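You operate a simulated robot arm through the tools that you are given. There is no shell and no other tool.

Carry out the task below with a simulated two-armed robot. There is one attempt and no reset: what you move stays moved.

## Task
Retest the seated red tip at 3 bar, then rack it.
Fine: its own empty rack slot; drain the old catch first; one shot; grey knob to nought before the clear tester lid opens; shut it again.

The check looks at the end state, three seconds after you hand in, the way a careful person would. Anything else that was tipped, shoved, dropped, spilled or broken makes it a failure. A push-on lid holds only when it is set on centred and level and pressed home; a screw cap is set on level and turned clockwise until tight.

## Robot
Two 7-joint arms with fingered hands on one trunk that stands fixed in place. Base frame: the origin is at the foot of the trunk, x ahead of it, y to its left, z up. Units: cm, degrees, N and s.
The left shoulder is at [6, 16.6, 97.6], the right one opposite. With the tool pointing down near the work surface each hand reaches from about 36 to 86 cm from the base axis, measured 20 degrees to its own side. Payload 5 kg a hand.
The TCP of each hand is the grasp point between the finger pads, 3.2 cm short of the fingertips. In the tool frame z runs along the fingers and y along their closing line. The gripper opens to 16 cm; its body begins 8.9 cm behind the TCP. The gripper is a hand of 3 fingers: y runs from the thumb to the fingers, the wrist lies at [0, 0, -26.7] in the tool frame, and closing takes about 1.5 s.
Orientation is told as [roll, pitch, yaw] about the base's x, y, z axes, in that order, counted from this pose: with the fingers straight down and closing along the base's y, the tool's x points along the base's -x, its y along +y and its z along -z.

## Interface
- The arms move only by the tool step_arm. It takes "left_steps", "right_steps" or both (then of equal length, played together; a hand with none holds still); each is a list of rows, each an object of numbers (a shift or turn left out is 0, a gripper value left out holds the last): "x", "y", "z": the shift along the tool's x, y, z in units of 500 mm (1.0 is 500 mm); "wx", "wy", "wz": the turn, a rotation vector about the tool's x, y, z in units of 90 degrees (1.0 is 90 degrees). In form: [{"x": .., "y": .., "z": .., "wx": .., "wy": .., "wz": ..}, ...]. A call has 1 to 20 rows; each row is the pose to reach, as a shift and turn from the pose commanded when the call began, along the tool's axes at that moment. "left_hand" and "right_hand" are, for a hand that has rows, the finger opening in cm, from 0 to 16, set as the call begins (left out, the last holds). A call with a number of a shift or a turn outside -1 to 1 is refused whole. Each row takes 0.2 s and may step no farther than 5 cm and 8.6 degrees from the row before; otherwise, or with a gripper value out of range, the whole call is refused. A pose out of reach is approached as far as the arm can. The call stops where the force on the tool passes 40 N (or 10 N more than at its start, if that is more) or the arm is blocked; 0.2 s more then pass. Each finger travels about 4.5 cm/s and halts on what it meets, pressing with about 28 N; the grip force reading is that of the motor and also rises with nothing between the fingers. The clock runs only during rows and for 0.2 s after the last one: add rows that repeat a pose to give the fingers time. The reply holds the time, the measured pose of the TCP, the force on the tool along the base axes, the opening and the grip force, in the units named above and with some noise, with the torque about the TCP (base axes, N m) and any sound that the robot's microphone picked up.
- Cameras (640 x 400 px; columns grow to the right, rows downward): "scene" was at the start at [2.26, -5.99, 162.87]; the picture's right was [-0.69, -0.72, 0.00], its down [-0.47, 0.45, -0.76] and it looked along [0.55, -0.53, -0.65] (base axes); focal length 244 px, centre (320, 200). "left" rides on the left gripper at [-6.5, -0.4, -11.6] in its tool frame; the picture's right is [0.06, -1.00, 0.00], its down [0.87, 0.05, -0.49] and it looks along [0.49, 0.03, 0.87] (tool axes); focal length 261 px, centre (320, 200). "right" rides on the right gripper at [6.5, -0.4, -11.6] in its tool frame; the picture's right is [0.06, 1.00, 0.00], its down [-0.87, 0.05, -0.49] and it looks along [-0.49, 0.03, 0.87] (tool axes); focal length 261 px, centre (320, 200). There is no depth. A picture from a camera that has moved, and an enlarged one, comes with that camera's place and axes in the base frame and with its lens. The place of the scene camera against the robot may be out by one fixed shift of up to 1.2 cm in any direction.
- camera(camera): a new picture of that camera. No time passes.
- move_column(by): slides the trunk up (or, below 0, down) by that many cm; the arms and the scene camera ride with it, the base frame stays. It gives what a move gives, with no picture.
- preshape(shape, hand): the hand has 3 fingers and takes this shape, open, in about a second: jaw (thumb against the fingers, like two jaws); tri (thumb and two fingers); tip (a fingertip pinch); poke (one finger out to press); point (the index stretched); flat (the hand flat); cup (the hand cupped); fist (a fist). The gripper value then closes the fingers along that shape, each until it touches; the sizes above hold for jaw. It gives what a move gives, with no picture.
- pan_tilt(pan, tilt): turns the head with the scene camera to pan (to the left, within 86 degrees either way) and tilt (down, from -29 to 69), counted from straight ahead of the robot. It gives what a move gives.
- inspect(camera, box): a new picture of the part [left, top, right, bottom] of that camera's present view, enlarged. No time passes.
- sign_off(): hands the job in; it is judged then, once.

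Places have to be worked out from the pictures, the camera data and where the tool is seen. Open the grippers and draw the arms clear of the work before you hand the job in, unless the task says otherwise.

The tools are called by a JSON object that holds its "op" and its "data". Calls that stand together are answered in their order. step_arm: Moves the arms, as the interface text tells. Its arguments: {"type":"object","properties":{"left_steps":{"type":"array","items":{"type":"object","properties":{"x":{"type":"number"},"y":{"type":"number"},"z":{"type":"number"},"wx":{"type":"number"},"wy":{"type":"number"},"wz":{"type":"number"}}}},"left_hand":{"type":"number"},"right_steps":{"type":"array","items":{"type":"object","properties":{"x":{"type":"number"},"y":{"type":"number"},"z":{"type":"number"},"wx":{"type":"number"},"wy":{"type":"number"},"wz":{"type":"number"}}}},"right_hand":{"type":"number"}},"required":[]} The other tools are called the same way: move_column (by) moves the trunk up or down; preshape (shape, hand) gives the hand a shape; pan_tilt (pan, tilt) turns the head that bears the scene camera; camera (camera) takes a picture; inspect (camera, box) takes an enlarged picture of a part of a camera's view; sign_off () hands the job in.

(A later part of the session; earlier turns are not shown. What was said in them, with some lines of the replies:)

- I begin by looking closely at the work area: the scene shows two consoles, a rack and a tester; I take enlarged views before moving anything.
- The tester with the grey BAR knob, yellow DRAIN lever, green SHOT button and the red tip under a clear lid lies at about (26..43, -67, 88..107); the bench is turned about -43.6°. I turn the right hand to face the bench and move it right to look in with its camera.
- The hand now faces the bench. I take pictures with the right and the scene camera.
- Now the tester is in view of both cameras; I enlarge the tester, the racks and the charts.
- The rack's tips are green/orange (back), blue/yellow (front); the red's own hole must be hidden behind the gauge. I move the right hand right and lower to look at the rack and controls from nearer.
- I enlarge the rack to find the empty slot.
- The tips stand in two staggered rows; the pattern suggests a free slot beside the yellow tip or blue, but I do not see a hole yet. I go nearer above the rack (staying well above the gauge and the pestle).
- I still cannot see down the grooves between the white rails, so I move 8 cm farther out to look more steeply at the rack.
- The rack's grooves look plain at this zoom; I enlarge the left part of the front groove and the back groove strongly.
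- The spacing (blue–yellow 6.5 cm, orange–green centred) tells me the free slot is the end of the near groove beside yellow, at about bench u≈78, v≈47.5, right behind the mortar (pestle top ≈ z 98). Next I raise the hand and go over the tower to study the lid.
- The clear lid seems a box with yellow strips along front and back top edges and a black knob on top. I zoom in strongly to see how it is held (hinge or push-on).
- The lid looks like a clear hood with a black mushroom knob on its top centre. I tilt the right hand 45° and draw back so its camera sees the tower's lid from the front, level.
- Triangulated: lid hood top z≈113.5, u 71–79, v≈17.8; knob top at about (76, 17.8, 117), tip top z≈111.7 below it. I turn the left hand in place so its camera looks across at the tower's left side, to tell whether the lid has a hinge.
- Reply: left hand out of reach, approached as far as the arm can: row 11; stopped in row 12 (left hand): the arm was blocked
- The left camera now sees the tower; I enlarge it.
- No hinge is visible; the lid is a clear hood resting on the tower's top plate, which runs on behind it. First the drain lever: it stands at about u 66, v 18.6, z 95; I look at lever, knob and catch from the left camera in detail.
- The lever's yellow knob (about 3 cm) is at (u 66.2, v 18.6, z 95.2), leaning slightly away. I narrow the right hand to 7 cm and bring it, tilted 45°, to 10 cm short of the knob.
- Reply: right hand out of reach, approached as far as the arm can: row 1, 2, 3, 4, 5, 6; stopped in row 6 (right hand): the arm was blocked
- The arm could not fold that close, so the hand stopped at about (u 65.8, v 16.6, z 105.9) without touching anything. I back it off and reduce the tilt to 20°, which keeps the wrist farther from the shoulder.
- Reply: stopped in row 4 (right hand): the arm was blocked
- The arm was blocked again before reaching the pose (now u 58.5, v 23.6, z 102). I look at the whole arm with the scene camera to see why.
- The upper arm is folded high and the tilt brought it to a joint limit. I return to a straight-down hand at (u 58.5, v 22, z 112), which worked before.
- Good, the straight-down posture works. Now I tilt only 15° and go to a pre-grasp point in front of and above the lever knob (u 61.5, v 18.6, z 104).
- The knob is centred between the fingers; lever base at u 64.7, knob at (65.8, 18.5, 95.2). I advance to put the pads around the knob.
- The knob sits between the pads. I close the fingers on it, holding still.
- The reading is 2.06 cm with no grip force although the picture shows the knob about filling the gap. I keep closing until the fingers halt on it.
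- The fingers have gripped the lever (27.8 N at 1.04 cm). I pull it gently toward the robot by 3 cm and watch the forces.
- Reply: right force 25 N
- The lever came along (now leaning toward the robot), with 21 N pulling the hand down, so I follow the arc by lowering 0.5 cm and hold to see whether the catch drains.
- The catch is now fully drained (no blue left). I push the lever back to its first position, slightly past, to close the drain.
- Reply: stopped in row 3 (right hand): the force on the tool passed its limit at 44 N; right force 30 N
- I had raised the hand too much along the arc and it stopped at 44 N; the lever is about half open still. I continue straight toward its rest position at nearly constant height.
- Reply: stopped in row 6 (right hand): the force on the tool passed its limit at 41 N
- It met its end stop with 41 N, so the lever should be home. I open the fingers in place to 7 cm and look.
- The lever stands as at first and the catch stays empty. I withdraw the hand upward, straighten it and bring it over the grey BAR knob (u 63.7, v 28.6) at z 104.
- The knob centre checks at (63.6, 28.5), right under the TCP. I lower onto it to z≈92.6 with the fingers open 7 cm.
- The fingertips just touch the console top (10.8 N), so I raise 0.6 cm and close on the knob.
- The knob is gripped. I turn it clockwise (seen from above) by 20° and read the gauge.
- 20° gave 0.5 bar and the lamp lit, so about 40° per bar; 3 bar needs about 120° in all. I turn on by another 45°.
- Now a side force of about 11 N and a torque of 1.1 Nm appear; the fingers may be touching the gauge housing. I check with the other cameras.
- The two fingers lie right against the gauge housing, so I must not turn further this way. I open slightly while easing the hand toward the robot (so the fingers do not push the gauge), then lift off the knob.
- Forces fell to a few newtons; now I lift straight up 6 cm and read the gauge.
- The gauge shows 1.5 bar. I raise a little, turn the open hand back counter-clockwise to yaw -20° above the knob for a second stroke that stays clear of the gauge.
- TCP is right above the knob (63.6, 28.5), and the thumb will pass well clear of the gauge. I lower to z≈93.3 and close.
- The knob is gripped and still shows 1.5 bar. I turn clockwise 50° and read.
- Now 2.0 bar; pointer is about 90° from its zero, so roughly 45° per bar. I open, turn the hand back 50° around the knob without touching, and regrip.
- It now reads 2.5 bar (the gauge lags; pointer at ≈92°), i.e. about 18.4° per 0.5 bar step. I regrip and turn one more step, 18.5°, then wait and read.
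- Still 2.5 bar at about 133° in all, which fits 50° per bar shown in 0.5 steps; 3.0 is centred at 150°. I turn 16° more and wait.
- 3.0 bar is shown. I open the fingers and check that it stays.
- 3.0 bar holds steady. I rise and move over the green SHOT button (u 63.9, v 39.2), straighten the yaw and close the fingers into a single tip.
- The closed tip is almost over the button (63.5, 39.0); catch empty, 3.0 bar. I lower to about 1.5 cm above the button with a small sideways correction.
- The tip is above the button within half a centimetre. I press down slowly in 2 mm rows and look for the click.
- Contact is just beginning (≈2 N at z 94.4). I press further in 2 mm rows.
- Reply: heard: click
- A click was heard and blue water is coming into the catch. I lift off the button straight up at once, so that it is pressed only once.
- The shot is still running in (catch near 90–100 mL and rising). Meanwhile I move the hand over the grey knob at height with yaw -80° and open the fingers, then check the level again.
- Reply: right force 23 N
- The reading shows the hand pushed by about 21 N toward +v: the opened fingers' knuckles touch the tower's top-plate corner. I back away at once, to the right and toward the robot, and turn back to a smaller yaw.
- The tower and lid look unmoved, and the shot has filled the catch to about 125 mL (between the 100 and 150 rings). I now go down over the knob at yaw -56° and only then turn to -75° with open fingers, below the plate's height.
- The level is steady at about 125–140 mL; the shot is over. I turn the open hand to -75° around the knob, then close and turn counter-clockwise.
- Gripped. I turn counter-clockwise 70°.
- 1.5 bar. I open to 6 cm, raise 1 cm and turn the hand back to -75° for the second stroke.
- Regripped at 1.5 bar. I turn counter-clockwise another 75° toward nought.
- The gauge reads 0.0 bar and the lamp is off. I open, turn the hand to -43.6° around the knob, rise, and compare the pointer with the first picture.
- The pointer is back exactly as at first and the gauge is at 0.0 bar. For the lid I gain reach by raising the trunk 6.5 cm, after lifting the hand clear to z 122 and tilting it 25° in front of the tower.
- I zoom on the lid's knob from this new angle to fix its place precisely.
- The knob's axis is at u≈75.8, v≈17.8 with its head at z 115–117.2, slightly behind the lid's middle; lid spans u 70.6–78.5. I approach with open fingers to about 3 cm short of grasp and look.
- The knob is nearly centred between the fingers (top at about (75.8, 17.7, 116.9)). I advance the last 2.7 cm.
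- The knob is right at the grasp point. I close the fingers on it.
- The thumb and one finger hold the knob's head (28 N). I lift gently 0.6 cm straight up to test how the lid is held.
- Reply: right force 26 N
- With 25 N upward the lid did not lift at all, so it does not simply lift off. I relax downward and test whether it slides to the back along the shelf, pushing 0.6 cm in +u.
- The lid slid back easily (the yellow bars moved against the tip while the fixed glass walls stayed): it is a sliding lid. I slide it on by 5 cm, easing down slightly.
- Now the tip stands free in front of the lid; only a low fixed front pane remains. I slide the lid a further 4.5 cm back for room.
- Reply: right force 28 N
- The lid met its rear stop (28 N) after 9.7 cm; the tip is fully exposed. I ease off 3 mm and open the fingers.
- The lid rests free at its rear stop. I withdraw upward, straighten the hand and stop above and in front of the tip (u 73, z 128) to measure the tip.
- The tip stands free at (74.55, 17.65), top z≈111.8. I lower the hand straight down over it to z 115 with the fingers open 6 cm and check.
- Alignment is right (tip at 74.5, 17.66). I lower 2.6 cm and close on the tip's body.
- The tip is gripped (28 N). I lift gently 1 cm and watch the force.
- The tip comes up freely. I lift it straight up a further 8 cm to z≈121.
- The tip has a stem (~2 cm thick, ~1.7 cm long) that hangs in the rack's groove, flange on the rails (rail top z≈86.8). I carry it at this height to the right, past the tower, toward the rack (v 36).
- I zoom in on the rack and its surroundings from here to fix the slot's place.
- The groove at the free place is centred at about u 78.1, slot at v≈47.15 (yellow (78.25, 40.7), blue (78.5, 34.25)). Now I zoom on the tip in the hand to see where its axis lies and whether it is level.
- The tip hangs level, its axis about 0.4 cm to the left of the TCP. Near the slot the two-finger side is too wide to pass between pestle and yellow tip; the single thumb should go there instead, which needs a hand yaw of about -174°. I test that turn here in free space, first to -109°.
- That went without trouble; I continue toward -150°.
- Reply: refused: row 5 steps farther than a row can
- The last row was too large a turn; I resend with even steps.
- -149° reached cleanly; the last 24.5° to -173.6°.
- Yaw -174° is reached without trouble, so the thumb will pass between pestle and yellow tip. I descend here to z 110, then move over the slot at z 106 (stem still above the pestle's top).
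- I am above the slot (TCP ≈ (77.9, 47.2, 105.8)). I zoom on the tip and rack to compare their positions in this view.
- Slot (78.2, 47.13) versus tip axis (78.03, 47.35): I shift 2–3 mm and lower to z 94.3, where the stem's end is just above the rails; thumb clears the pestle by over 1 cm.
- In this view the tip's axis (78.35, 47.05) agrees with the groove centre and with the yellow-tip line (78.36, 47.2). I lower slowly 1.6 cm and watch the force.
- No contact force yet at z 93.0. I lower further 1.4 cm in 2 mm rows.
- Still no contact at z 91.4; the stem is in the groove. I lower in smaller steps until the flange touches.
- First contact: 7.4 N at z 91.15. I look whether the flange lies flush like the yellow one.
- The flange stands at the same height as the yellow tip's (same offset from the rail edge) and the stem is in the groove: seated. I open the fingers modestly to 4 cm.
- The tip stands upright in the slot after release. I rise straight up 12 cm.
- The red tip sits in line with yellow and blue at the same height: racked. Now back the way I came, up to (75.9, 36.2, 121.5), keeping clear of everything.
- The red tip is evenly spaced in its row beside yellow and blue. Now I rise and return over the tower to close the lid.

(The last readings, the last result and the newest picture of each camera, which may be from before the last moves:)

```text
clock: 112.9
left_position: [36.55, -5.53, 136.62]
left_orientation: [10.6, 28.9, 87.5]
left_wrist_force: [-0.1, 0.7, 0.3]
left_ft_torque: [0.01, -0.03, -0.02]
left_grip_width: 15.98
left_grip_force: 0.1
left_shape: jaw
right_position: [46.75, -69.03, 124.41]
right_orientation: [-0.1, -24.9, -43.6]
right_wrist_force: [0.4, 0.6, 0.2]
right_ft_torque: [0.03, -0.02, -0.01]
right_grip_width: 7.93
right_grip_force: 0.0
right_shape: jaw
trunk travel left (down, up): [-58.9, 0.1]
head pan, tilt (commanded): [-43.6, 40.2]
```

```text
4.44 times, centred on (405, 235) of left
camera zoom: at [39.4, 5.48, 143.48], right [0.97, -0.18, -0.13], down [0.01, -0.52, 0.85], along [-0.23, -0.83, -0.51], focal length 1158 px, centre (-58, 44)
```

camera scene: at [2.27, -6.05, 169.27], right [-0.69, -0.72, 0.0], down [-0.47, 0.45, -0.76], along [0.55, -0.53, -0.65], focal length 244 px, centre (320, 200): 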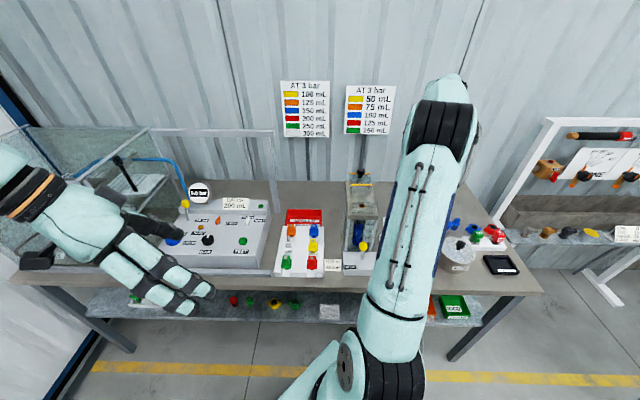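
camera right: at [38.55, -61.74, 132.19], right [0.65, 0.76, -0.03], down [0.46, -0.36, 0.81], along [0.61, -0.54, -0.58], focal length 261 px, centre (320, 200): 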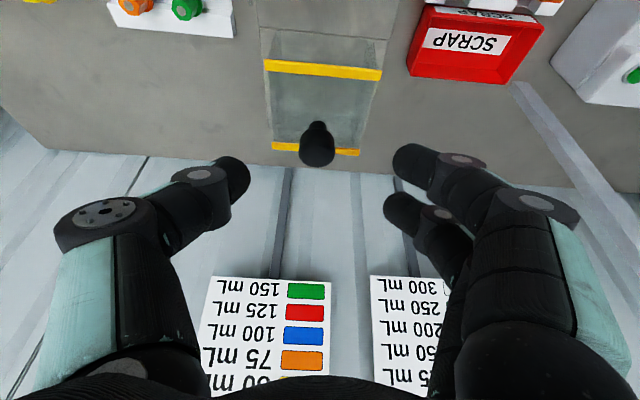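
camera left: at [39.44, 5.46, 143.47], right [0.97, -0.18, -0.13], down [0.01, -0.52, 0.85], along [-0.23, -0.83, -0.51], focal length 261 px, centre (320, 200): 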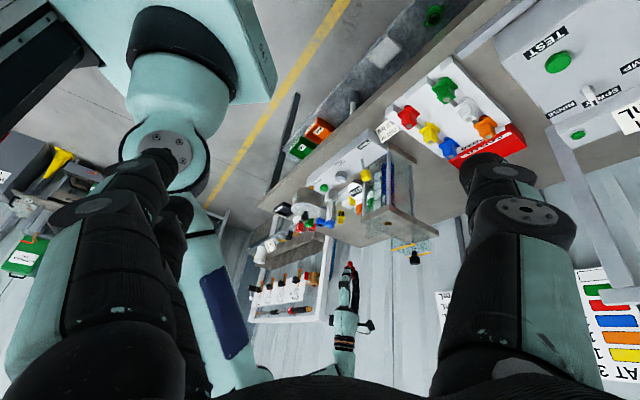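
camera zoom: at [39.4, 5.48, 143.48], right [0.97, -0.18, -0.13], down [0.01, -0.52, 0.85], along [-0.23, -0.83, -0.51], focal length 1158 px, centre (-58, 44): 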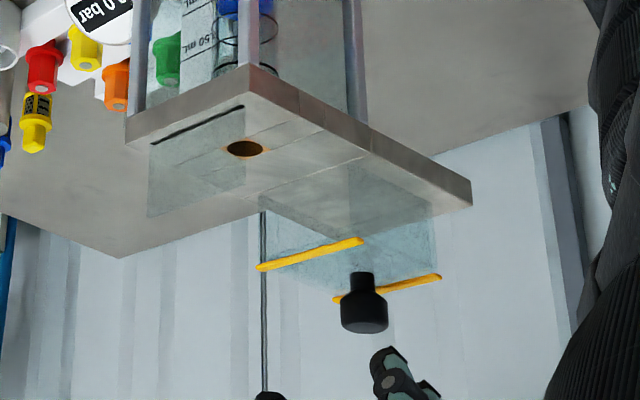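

The lid's knob is at about (85.5, 18.0). I approach it again with the same tilt.

{"op": "step_arm", "data": {"right_steps": [{"x": -0.0006, "y": -0.0015, "z": 0.04}, {"x": -0.0012, "y": -0.003, "z": 0.08}, {"x": -0.0018, "y": -0.005, "z": 0.12}, {"x": -0.0024, "y": -0.005, "z": 0.155}]}}

{"op": "camera", "data": {"camera": "right"}}

{"op": "inspect", "data": {"camera": "left", "box": [370, 200, 450, 270]}}

```text
clock: 113.9
left_position: [36.59, -5.74, 136.68]
left_orientation: [10.6, 28.9, 87.5]
left_wrist_force: [0.3, 0.3, 0.9]
left_ft_torque: [0.02, 0.01, -0.02]
left_grip_width: 15.97
left_grip_force: 0.1
left_shape: jaw
right_position: [48.92, -71.61, 117.68]
right_orientation: [-0.2, -24.8, -43.6]
right_wrist_force: [-0.1, 0.3, -0.3]
right_ft_torque: [0.01, 0.0, 0.0]
right_grip_width: 7.94
right_grip_force: 0.1
right_shape: jaw
trunk travel left (down, up): [-58.9, 0.1]
head pan, tilt (commanded): [-43.6, 40.2]
```

```text
taken
camera right: at [40.89, -64.31, 125.33], right [0.65, 0.76, -0.03], down [0.46, -0.36, 0.81], along [0.61, -0.54, -0.58], focal length 261 px, centre (320, 200)
```

right: 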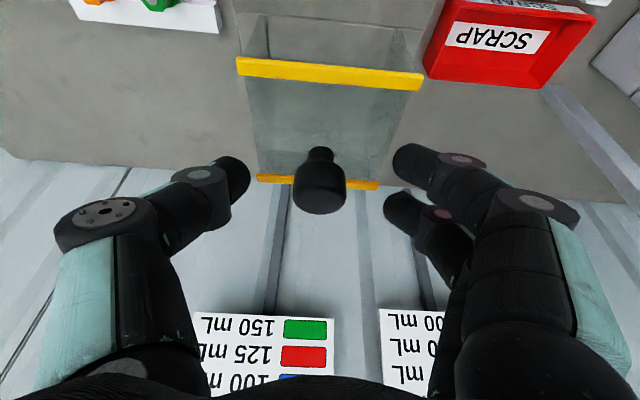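

```text
5.71 times, centred on (410, 235) of left
camera zoom: at [39.47, 5.43, 143.46], right [0.97, -0.18, -0.13], down [0.01, -0.52, 0.85], along [-0.23, -0.83, -0.51], focal length 1489 px, centre (-194, 0)
```

zoom: 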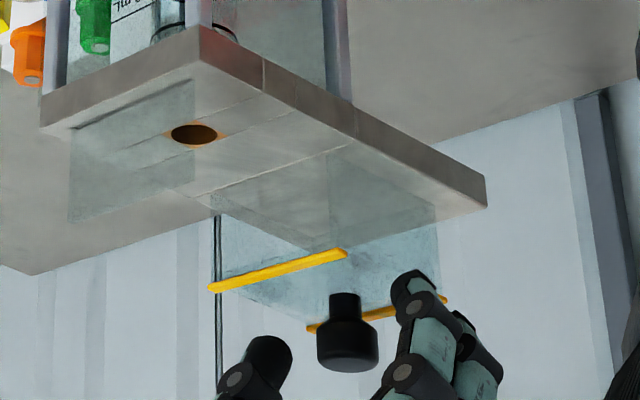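

Same relation as at the first grasp. I close on the knob.

{"op": "step_arm", "data": {"right_steps": [{"z": 0.004}, {"z": 0.006}, {"z": 0.006}, {"z": 0.006}, {"z": 0.006}, {"z": 0.006}, {"z": 0.006}], "right_hand": 0.5}}

{"op": "camera", "data": {"camera": "right"}}

```text
clock: 115.5
left_position: [36.56, -5.8, 136.61]
left_orientation: [10.5, 28.9, 87.6]
left_wrist_force: [-0.1, -0.4, 0.1]
left_ft_torque: [-0.02, 0.03, -0.01]
left_grip_width: 15.99
left_grip_force: 0.0
left_shape: jaw
right_position: [49.04, -71.67, 117.28]
right_orientation: [-0.2, -24.8, -43.5]
right_wrist_force: [-0.6, 1.1, -1.8]
right_ft_torque: [0.3, -0.01, 0.1]
right_grip_width: 3.17
right_grip_force: 27.6
right_shape: jaw
trunk travel left (down, up): [-58.9, 0.1]
head pan, tilt (commanded): [-43.6, 40.2]
```

```text
taken
camera right: at [40.88, -64.49, 125.03], right [0.65, 0.76, -0.03], down [0.46, -0.36, 0.81], along [0.61, -0.54, -0.58], focal length 261 px, centre (320, 200)
```

right: 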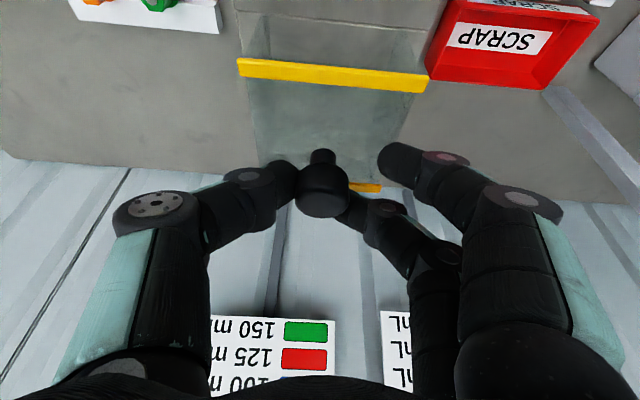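

Gripped again. I slide the lid toward the robot, first 5 cm.

{"op": "step_arm", "data": {"right_steps": [{"x": 0.018, "z": -0.0083}, {"x": 0.036, "z": -0.0166}, {"x": 0.054, "z": -0.0249}, {"x": 0.072, "z": -0.0332}, {"x": 0.0908, "z": -0.0419}]}}

{"op": "inspect", "data": {"camera": "left", "box": [360, 190, 450, 270]}}

```text
clock: 116.7
left_position: [36.63, -5.64, 136.76]
left_orientation: [10.6, 29.0, 87.6]
left_wrist_force: [-0.2, 0.0, -0.3]
left_ft_torque: [-0.04, 0.0, -0.02]
left_grip_width: 16.03
left_grip_force: 0.0
left_shape: jaw
right_position: [45.29, -68.18, 117.35]
right_orientation: [-0.1, -24.9, -43.4]
right_wrist_force: [1.4, 3.1, 3.5]
right_ft_torque: [0.47, -0.22, 0.1]
right_grip_width: 3.19
right_grip_force: 28.2
right_shape: jaw
trunk travel left (down, up): [-58.9, 0.1]
head pan, tilt (commanded): [-43.6, 40.2]
```

```text
5.00 times, centred on (405, 230) of left
camera zoom: at [39.39, 5.52, 143.48], right [0.97, -0.18, -0.13], down [0.01, -0.52, 0.85], along [-0.23, -0.83, -0.51], focal length 1303 px, centre (-105, 50)
```

zoom: 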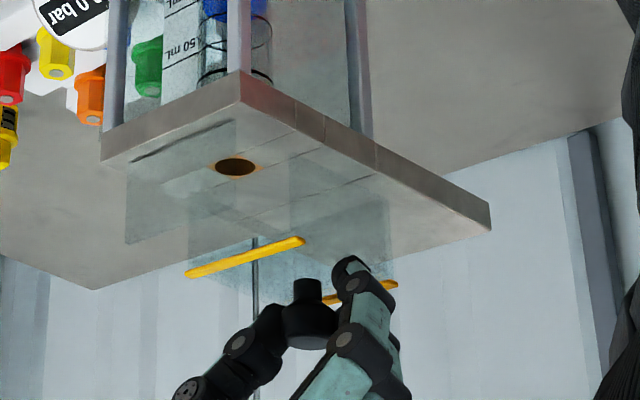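

It slides well. I continue to the closed stop, 5.2 cm more.

{"op": "step_arm", "data": {"right_steps": [{"x": 0.018, "z": -0.0083}, {"x": 0.036, "z": -0.0166}, {"x": 0.054, "z": -0.0249}, {"x": 0.072, "z": -0.0332}, {"x": 0.086, "z": -0.0397}, {"x": 0.0944, "z": -0.0436}, {"x": 0.0944, "z": -0.0436}]}}

{"op": "inspect", "data": {"camera": "left", "box": [360, 190, 450, 270]}}

{"op": "camera", "data": {"camera": "right"}}

{"op": "inspect", "data": {"camera": "scene", "box": [325, 160, 405, 230]}}

```text
clock: 118.3
left_position: [36.79, -5.9, 136.51]
left_orientation: [10.7, 28.8, 87.5]
left_wrist_force: [-0.3, -0.2, 0.8]
left_ft_torque: [0.02, -0.02, -0.02]
left_grip_width: 15.97
left_grip_force: 0.1
left_shape: jaw
right_position: [41.87, -64.94, 117.41]
right_orientation: [-0.3, -25.6, -43.2]
right_wrist_force: [24.8, -11.1, -10.6]
right_ft_torque: [0.01, -0.54, -0.1]
right_grip_width: 2.98
right_grip_force: 28.1
right_shape: jaw
trunk travel left (down, up): [-58.9, 0.1]
head pan, tilt (commanded): [-43.6, 40.2]
stopped in row 7 (right hand): the force on the tool passed its limit at 41 N (the readings are from after the stop); the commanded pose is now the measured one
```

```text
5.00 times, centred on (405, 230) of left
camera zoom: at [39.72, 5.16, 143.35], right [0.97, -0.19, -0.13], down [0.01, -0.53, 0.85], along [-0.23, -0.83, -0.51], focal length 1303 px, centre (-105, 50)
```

zoom: 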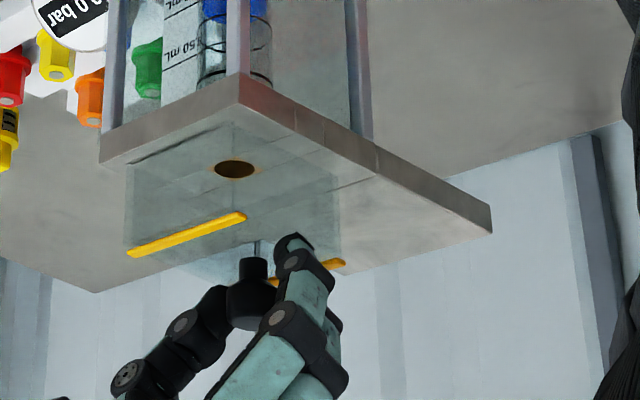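

```text
taken
camera right: at [33.83, -57.79, 124.98], right [0.64, 0.76, -0.03], down [0.46, -0.35, 0.82], along [0.61, -0.54, -0.57], focal length 261 px, centre (320, 200)
```

right: 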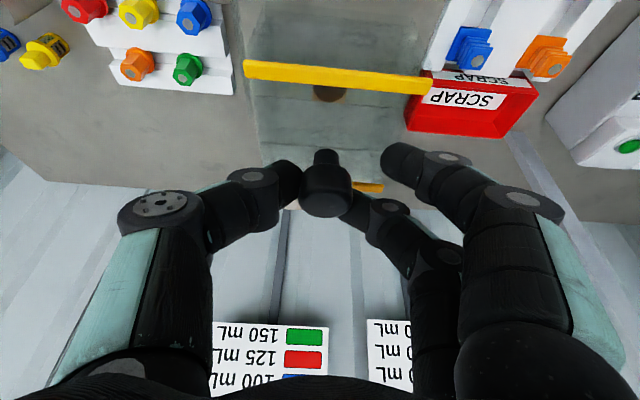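

```text
5.71 times, centred on (365, 195) of scene
camera zoom: at [2.66, -6.34, 169.21], right [-0.69, -0.72, 0.0], down [-0.47, 0.45, -0.76], along [0.55, -0.52, -0.65], focal length 1392 px, centre (63, 229)
```

zoom: 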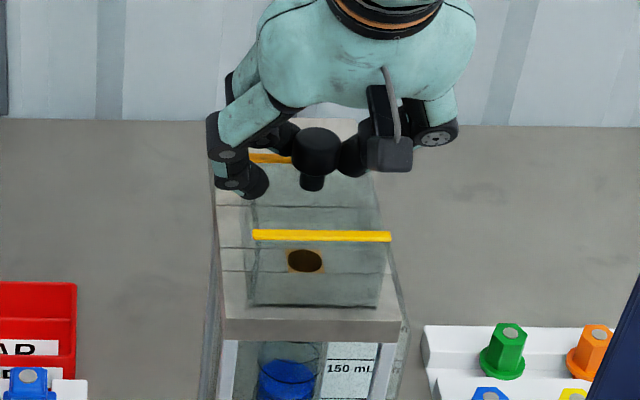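

The lid met its closed stop (41 N) at its original place. I open the fingers to 8 cm.

{"op": "step_arm", "data": {"right_steps": [{"z": 0}, {"z": 0}, {"z": 0}, {"z": 0}, {"z": 0}, {"z": 0}], "right_hand": 8}}

{"op": "inspect", "data": {"camera": "left", "box": [360, 190, 450, 270]}}

{"op": "camera", "data": {"camera": "right"}}

```text
clock: 119.7
left_position: [36.44, -5.68, 136.67]
left_orientation: [10.7, 28.8, 87.4]
left_wrist_force: [-0.1, -0.9, -0.2]
left_ft_torque: [-0.02, 0.03, 0.0]
left_grip_width: 15.97
left_grip_force: 0.0
left_shape: jaw
right_position: [41.43, -64.89, 117.71]
right_orientation: [-0.2, -25.3, -43.5]
right_wrist_force: [0.4, -0.3, -0.4]
right_ft_torque: [0.01, 0.01, 0.0]
right_grip_width: 7.9
right_grip_force: 0.0
right_shape: jaw
trunk travel left (down, up): [-58.9, 0.1]
head pan, tilt (commanded): [-43.6, 40.2]
```

```text
5.00 times, centred on (405, 230) of left
camera zoom: at [39.41, 5.42, 143.48], right [0.97, -0.19, -0.13], down [0.01, -0.52, 0.85], along [-0.23, -0.83, -0.51], focal length 1303 px, centre (-105, 50)
```

zoom: 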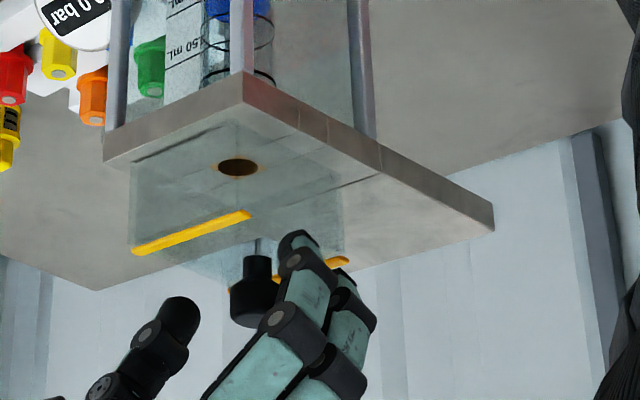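

```text
taken
camera right: at [33.39, -57.57, 125.18], right [0.65, 0.76, -0.03], down [0.46, -0.35, 0.82], along [0.61, -0.54, -0.58], focal length 261 px, centre (320, 200)
```

right: 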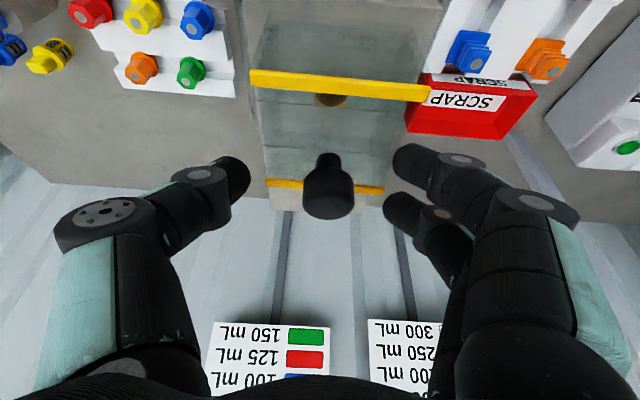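

The lid is shut as it was. I withdraw the hand up and back, clear of the tower, and straighten it.

{"op": "step_arm", "data": {"right_steps": [{"z": -0.09}, {"z": -0.18}, {"x": 0.04, "z": -0.22, "wy": 0.07}, {"x": 0.08, "z": -0.265, "wy": 0.14}, {"x": 0.12, "z": -0.307, "wy": 0.21}, {"x": 0.1615, "z": -0.3484, "wy": 0.281}]}}

{"op": "camera", "data": {"camera": "right"}}

{"op": "inspect", "data": {"camera": "right", "box": [130, 40, 400, 220]}}

{"op": "inspect", "data": {"camera": "left", "box": [290, 160, 450, 270]}}

{"op": "inspect", "data": {"camera": "scene", "box": [320, 160, 480, 270]}}

```text
clock: 121.1
left_position: [36.48, -5.58, 136.64]
left_orientation: [10.6, 28.9, 87.4]
left_wrist_force: [0.0, -0.6, -0.4]
left_ft_torque: [0.0, -0.02, 0.01]
left_grip_width: 15.99
left_grip_force: 0.0
left_shape: jaw
right_position: [30.74, -54.38, 129.93]
right_orientation: [-0.3, 0.0, -43.5]
right_wrist_force: [-0.5, 1.9, 0.4]
right_ft_torque: [-0.01, 0.0, 0.02]
right_grip_width: 7.94
right_grip_force: 0.0
right_shape: jaw
trunk travel left (down, up): [-58.9, 0.1]
head pan, tilt (commanded): [-43.6, 40.2]
```

```text
taken
camera right: at [25.72, -50.08, 141.55], right [0.64, 0.77, 0.0], down [0.67, -0.56, 0.49], along [0.38, -0.32, -0.87], focal length 261 px, centre (320, 200)
```

right: 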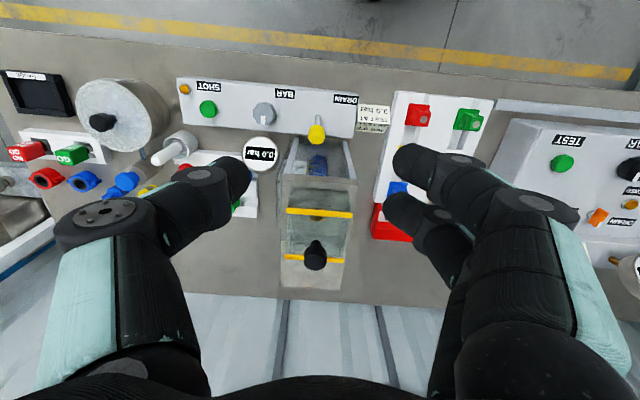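

```text
2.22 times, centred on (265, 130) of right
camera zoom: at [25.72, -50.08, 141.55], right [0.64, 0.77, 0.0], down [0.67, -0.56, 0.49], along [0.38, -0.32, -0.87], focal length 579 px, centre (442, 356)
```

zoom: 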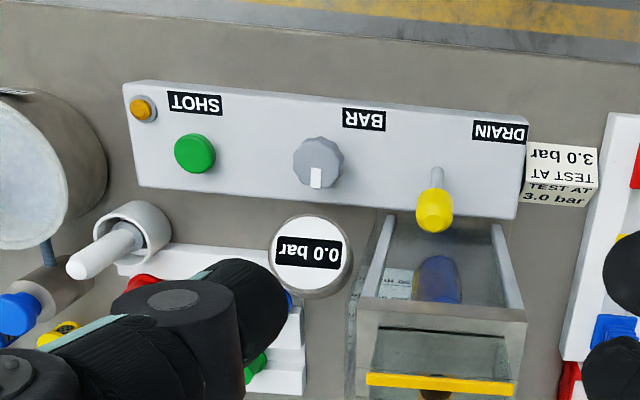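

```text
3.64 times, centred on (370, 215) of left
camera zoom: at [39.38, 5.47, 143.48], right [0.97, -0.19, -0.13], down [0.01, -0.52, 0.85], along [-0.23, -0.83, -0.51], focal length 948 px, centre (138, 146)
```

zoom: 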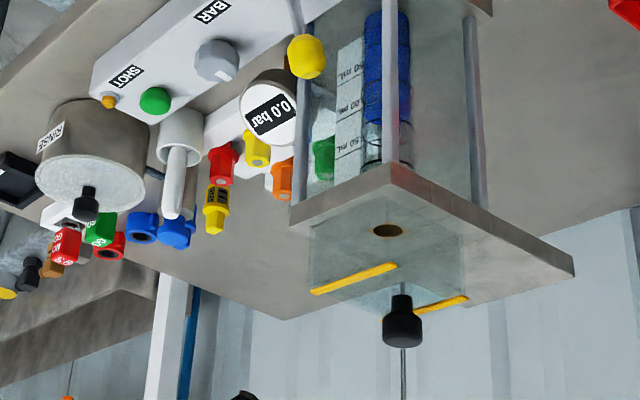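

```text
3.64 times, centred on (400, 215) of scene
camera zoom: at [2.23, -6.01, 169.27], right [-0.69, -0.72, 0.0], down [-0.47, 0.45, -0.76], along [0.55, -0.53, -0.65], focal length 886 px, centre (29, 146)
```

zoom: 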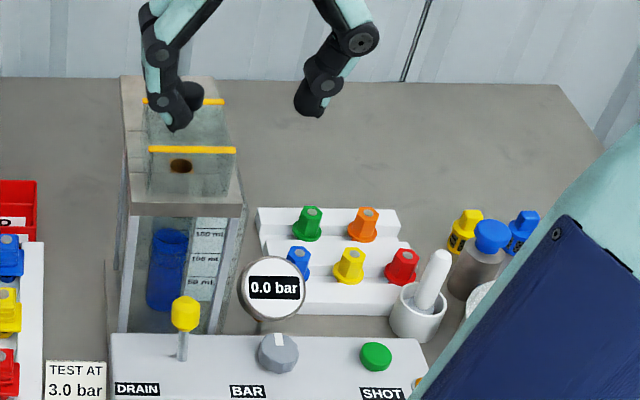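

Everything is as wanted: red in its slot beside yellow, gauge 0.0 bar, lid shut (front bar back at u 70.8), drain lever home, catch holding the one shot. I draw the right hand clear and open it.

{"op": "step_arm", "data": {"right_steps": [{"x": 0.059, "y": 0.04, "z": -0.04}, {"x": 0.118, "y": 0.08, "z": -0.08}, {"x": 0.177, "y": 0.12, "z": -0.12}, {"x": 0.236, "y": 0.16, "z": -0.16}]}}

{"op": "step_arm", "data": {"right_steps": [{"z": 0}, {"z": 0}, {"z": 0}, {"z": 0}, {"z": 0}, {"z": 0}], "right_hand": 16}}

{"op": "camera", "data": {"camera": "scene"}}

{"op": "inspect", "data": {"camera": "scene", "box": [320, 160, 480, 270]}}

{"op": "camera", "data": {"camera": "right"}}

```text
clock: 122.1
left_position: [36.38, -5.57, 136.67]
left_orientation: [10.6, 28.9, 87.4]
left_wrist_force: [0.5, 0.6, 0.0]
left_ft_torque: [-0.03, -0.02, 0.02]
left_grip_width: 15.99
left_grip_force: 0.0
left_shape: jaw
right_position: [27.77, -40.65, 137.61]
right_orientation: [-0.3, -0.2, -43.5]
right_wrist_force: [0.4, -0.2, 0.1]
right_ft_torque: [-0.05, 0.03, 0.01]
right_grip_width: 7.96
right_grip_force: 0.1
right_shape: jaw
trunk travel left (down, up): [-58.9, 0.1]
head pan, tilt (commanded): [-43.6, 40.2]
```

```text
clock: 123.5
left_position: [36.43, -5.67, 136.64]
left_orientation: [10.6, 28.9, 87.4]
left_wrist_force: [-0.7, -0.1, -0.2]
left_ft_torque: [0.04, 0.0, -0.01]
left_grip_width: 16.0
left_grip_force: 0.0
left_shape: jaw
right_position: [27.66, -40.72, 137.58]
right_orientation: [-0.3, -0.3, -43.5]
right_wrist_force: [0.1, -0.7, -0.3]
right_ft_torque: [-0.01, -0.02, 0.01]
right_grip_width: 15.98
right_grip_force: 0.0
right_shape: jaw
trunk travel left (down, up): [-58.9, 0.1]
head pan, tilt (commanded): [-43.6, 40.2]
```

```text
taken
camera scene: at [2.26, -6.04, 169.27], right [-0.69, -0.72, 0.0], down [-0.47, 0.45, -0.76], along [0.55, -0.53, -0.65], focal length 244 px, centre (320, 200)
```

scene: 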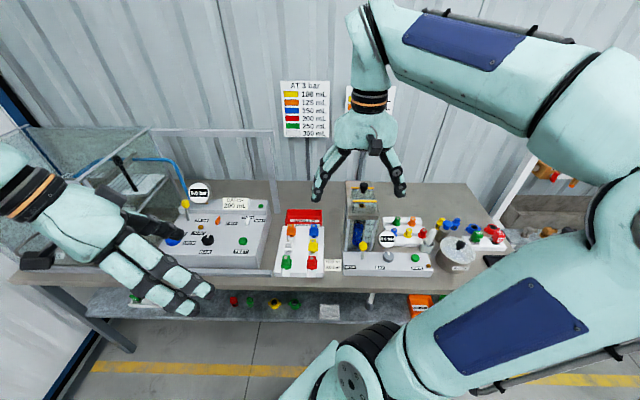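

```text
3.64 times, centred on (400, 215) of scene
camera zoom: at [2.26, -6.04, 169.27], right [-0.69, -0.72, 0.0], down [-0.47, 0.45, -0.76], along [0.55, -0.53, -0.65], focal length 886 px, centre (29, 146)
```

zoom: 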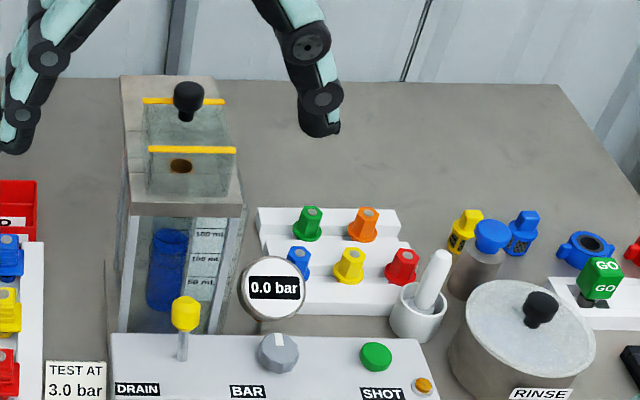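

```text
taken
camera right: at [22.72, -36.35, 149.12], right [0.64, 0.77, 0.0], down [0.67, -0.56, 0.49], along [0.38, -0.32, -0.87], focal length 261 px, centre (320, 200)
```

right: 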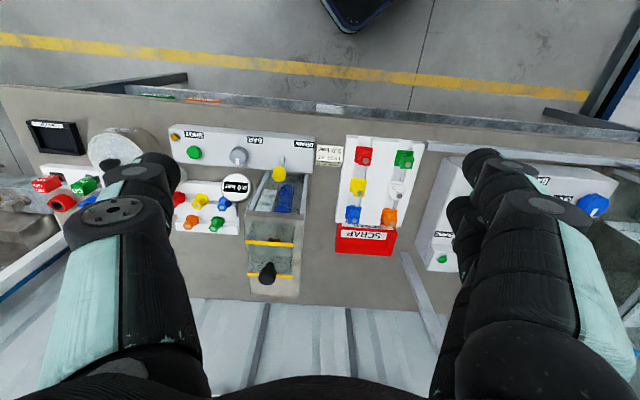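

Both arms are clear and both hands open. The red tip is racked, the lid is shut, pressure is at nought, and nothing else has been displaced. I hand the job in.

{"op": "sign_off", "data": {}}

```text
The job is handed in.
```

The red tip was retested at 3.0 bar with one shot and is now in its own rack slot, next to the yellow tip. I've handed the job in; no verdict has come back.

- **Old catch:** drained before the test, and the drain lever was pushed back to its stop.
- **Shot:** one press, one click. The catch now holds about 125–140 mL by eye against the rings. The chart gives 125 mL for red at 3 bar.
- **Pressure:** the grey knob was back at 0.0 bar, lamp off, before I opened the lid.
- **Lid:** it slides rather than lifts. It went to the rear stop for the tip to come out, then back to its original closed position.
- **Contacts to know about:** while turning the knob, the fingers pressed against the gauge housing (about 11 N). A knuckle also touched the corner of the tester's top plate (about 21 N). Neither shows any movement in the pictures.

Both hands are open and clear of the bench. The trunk is 6.4 cm higher than at the start.
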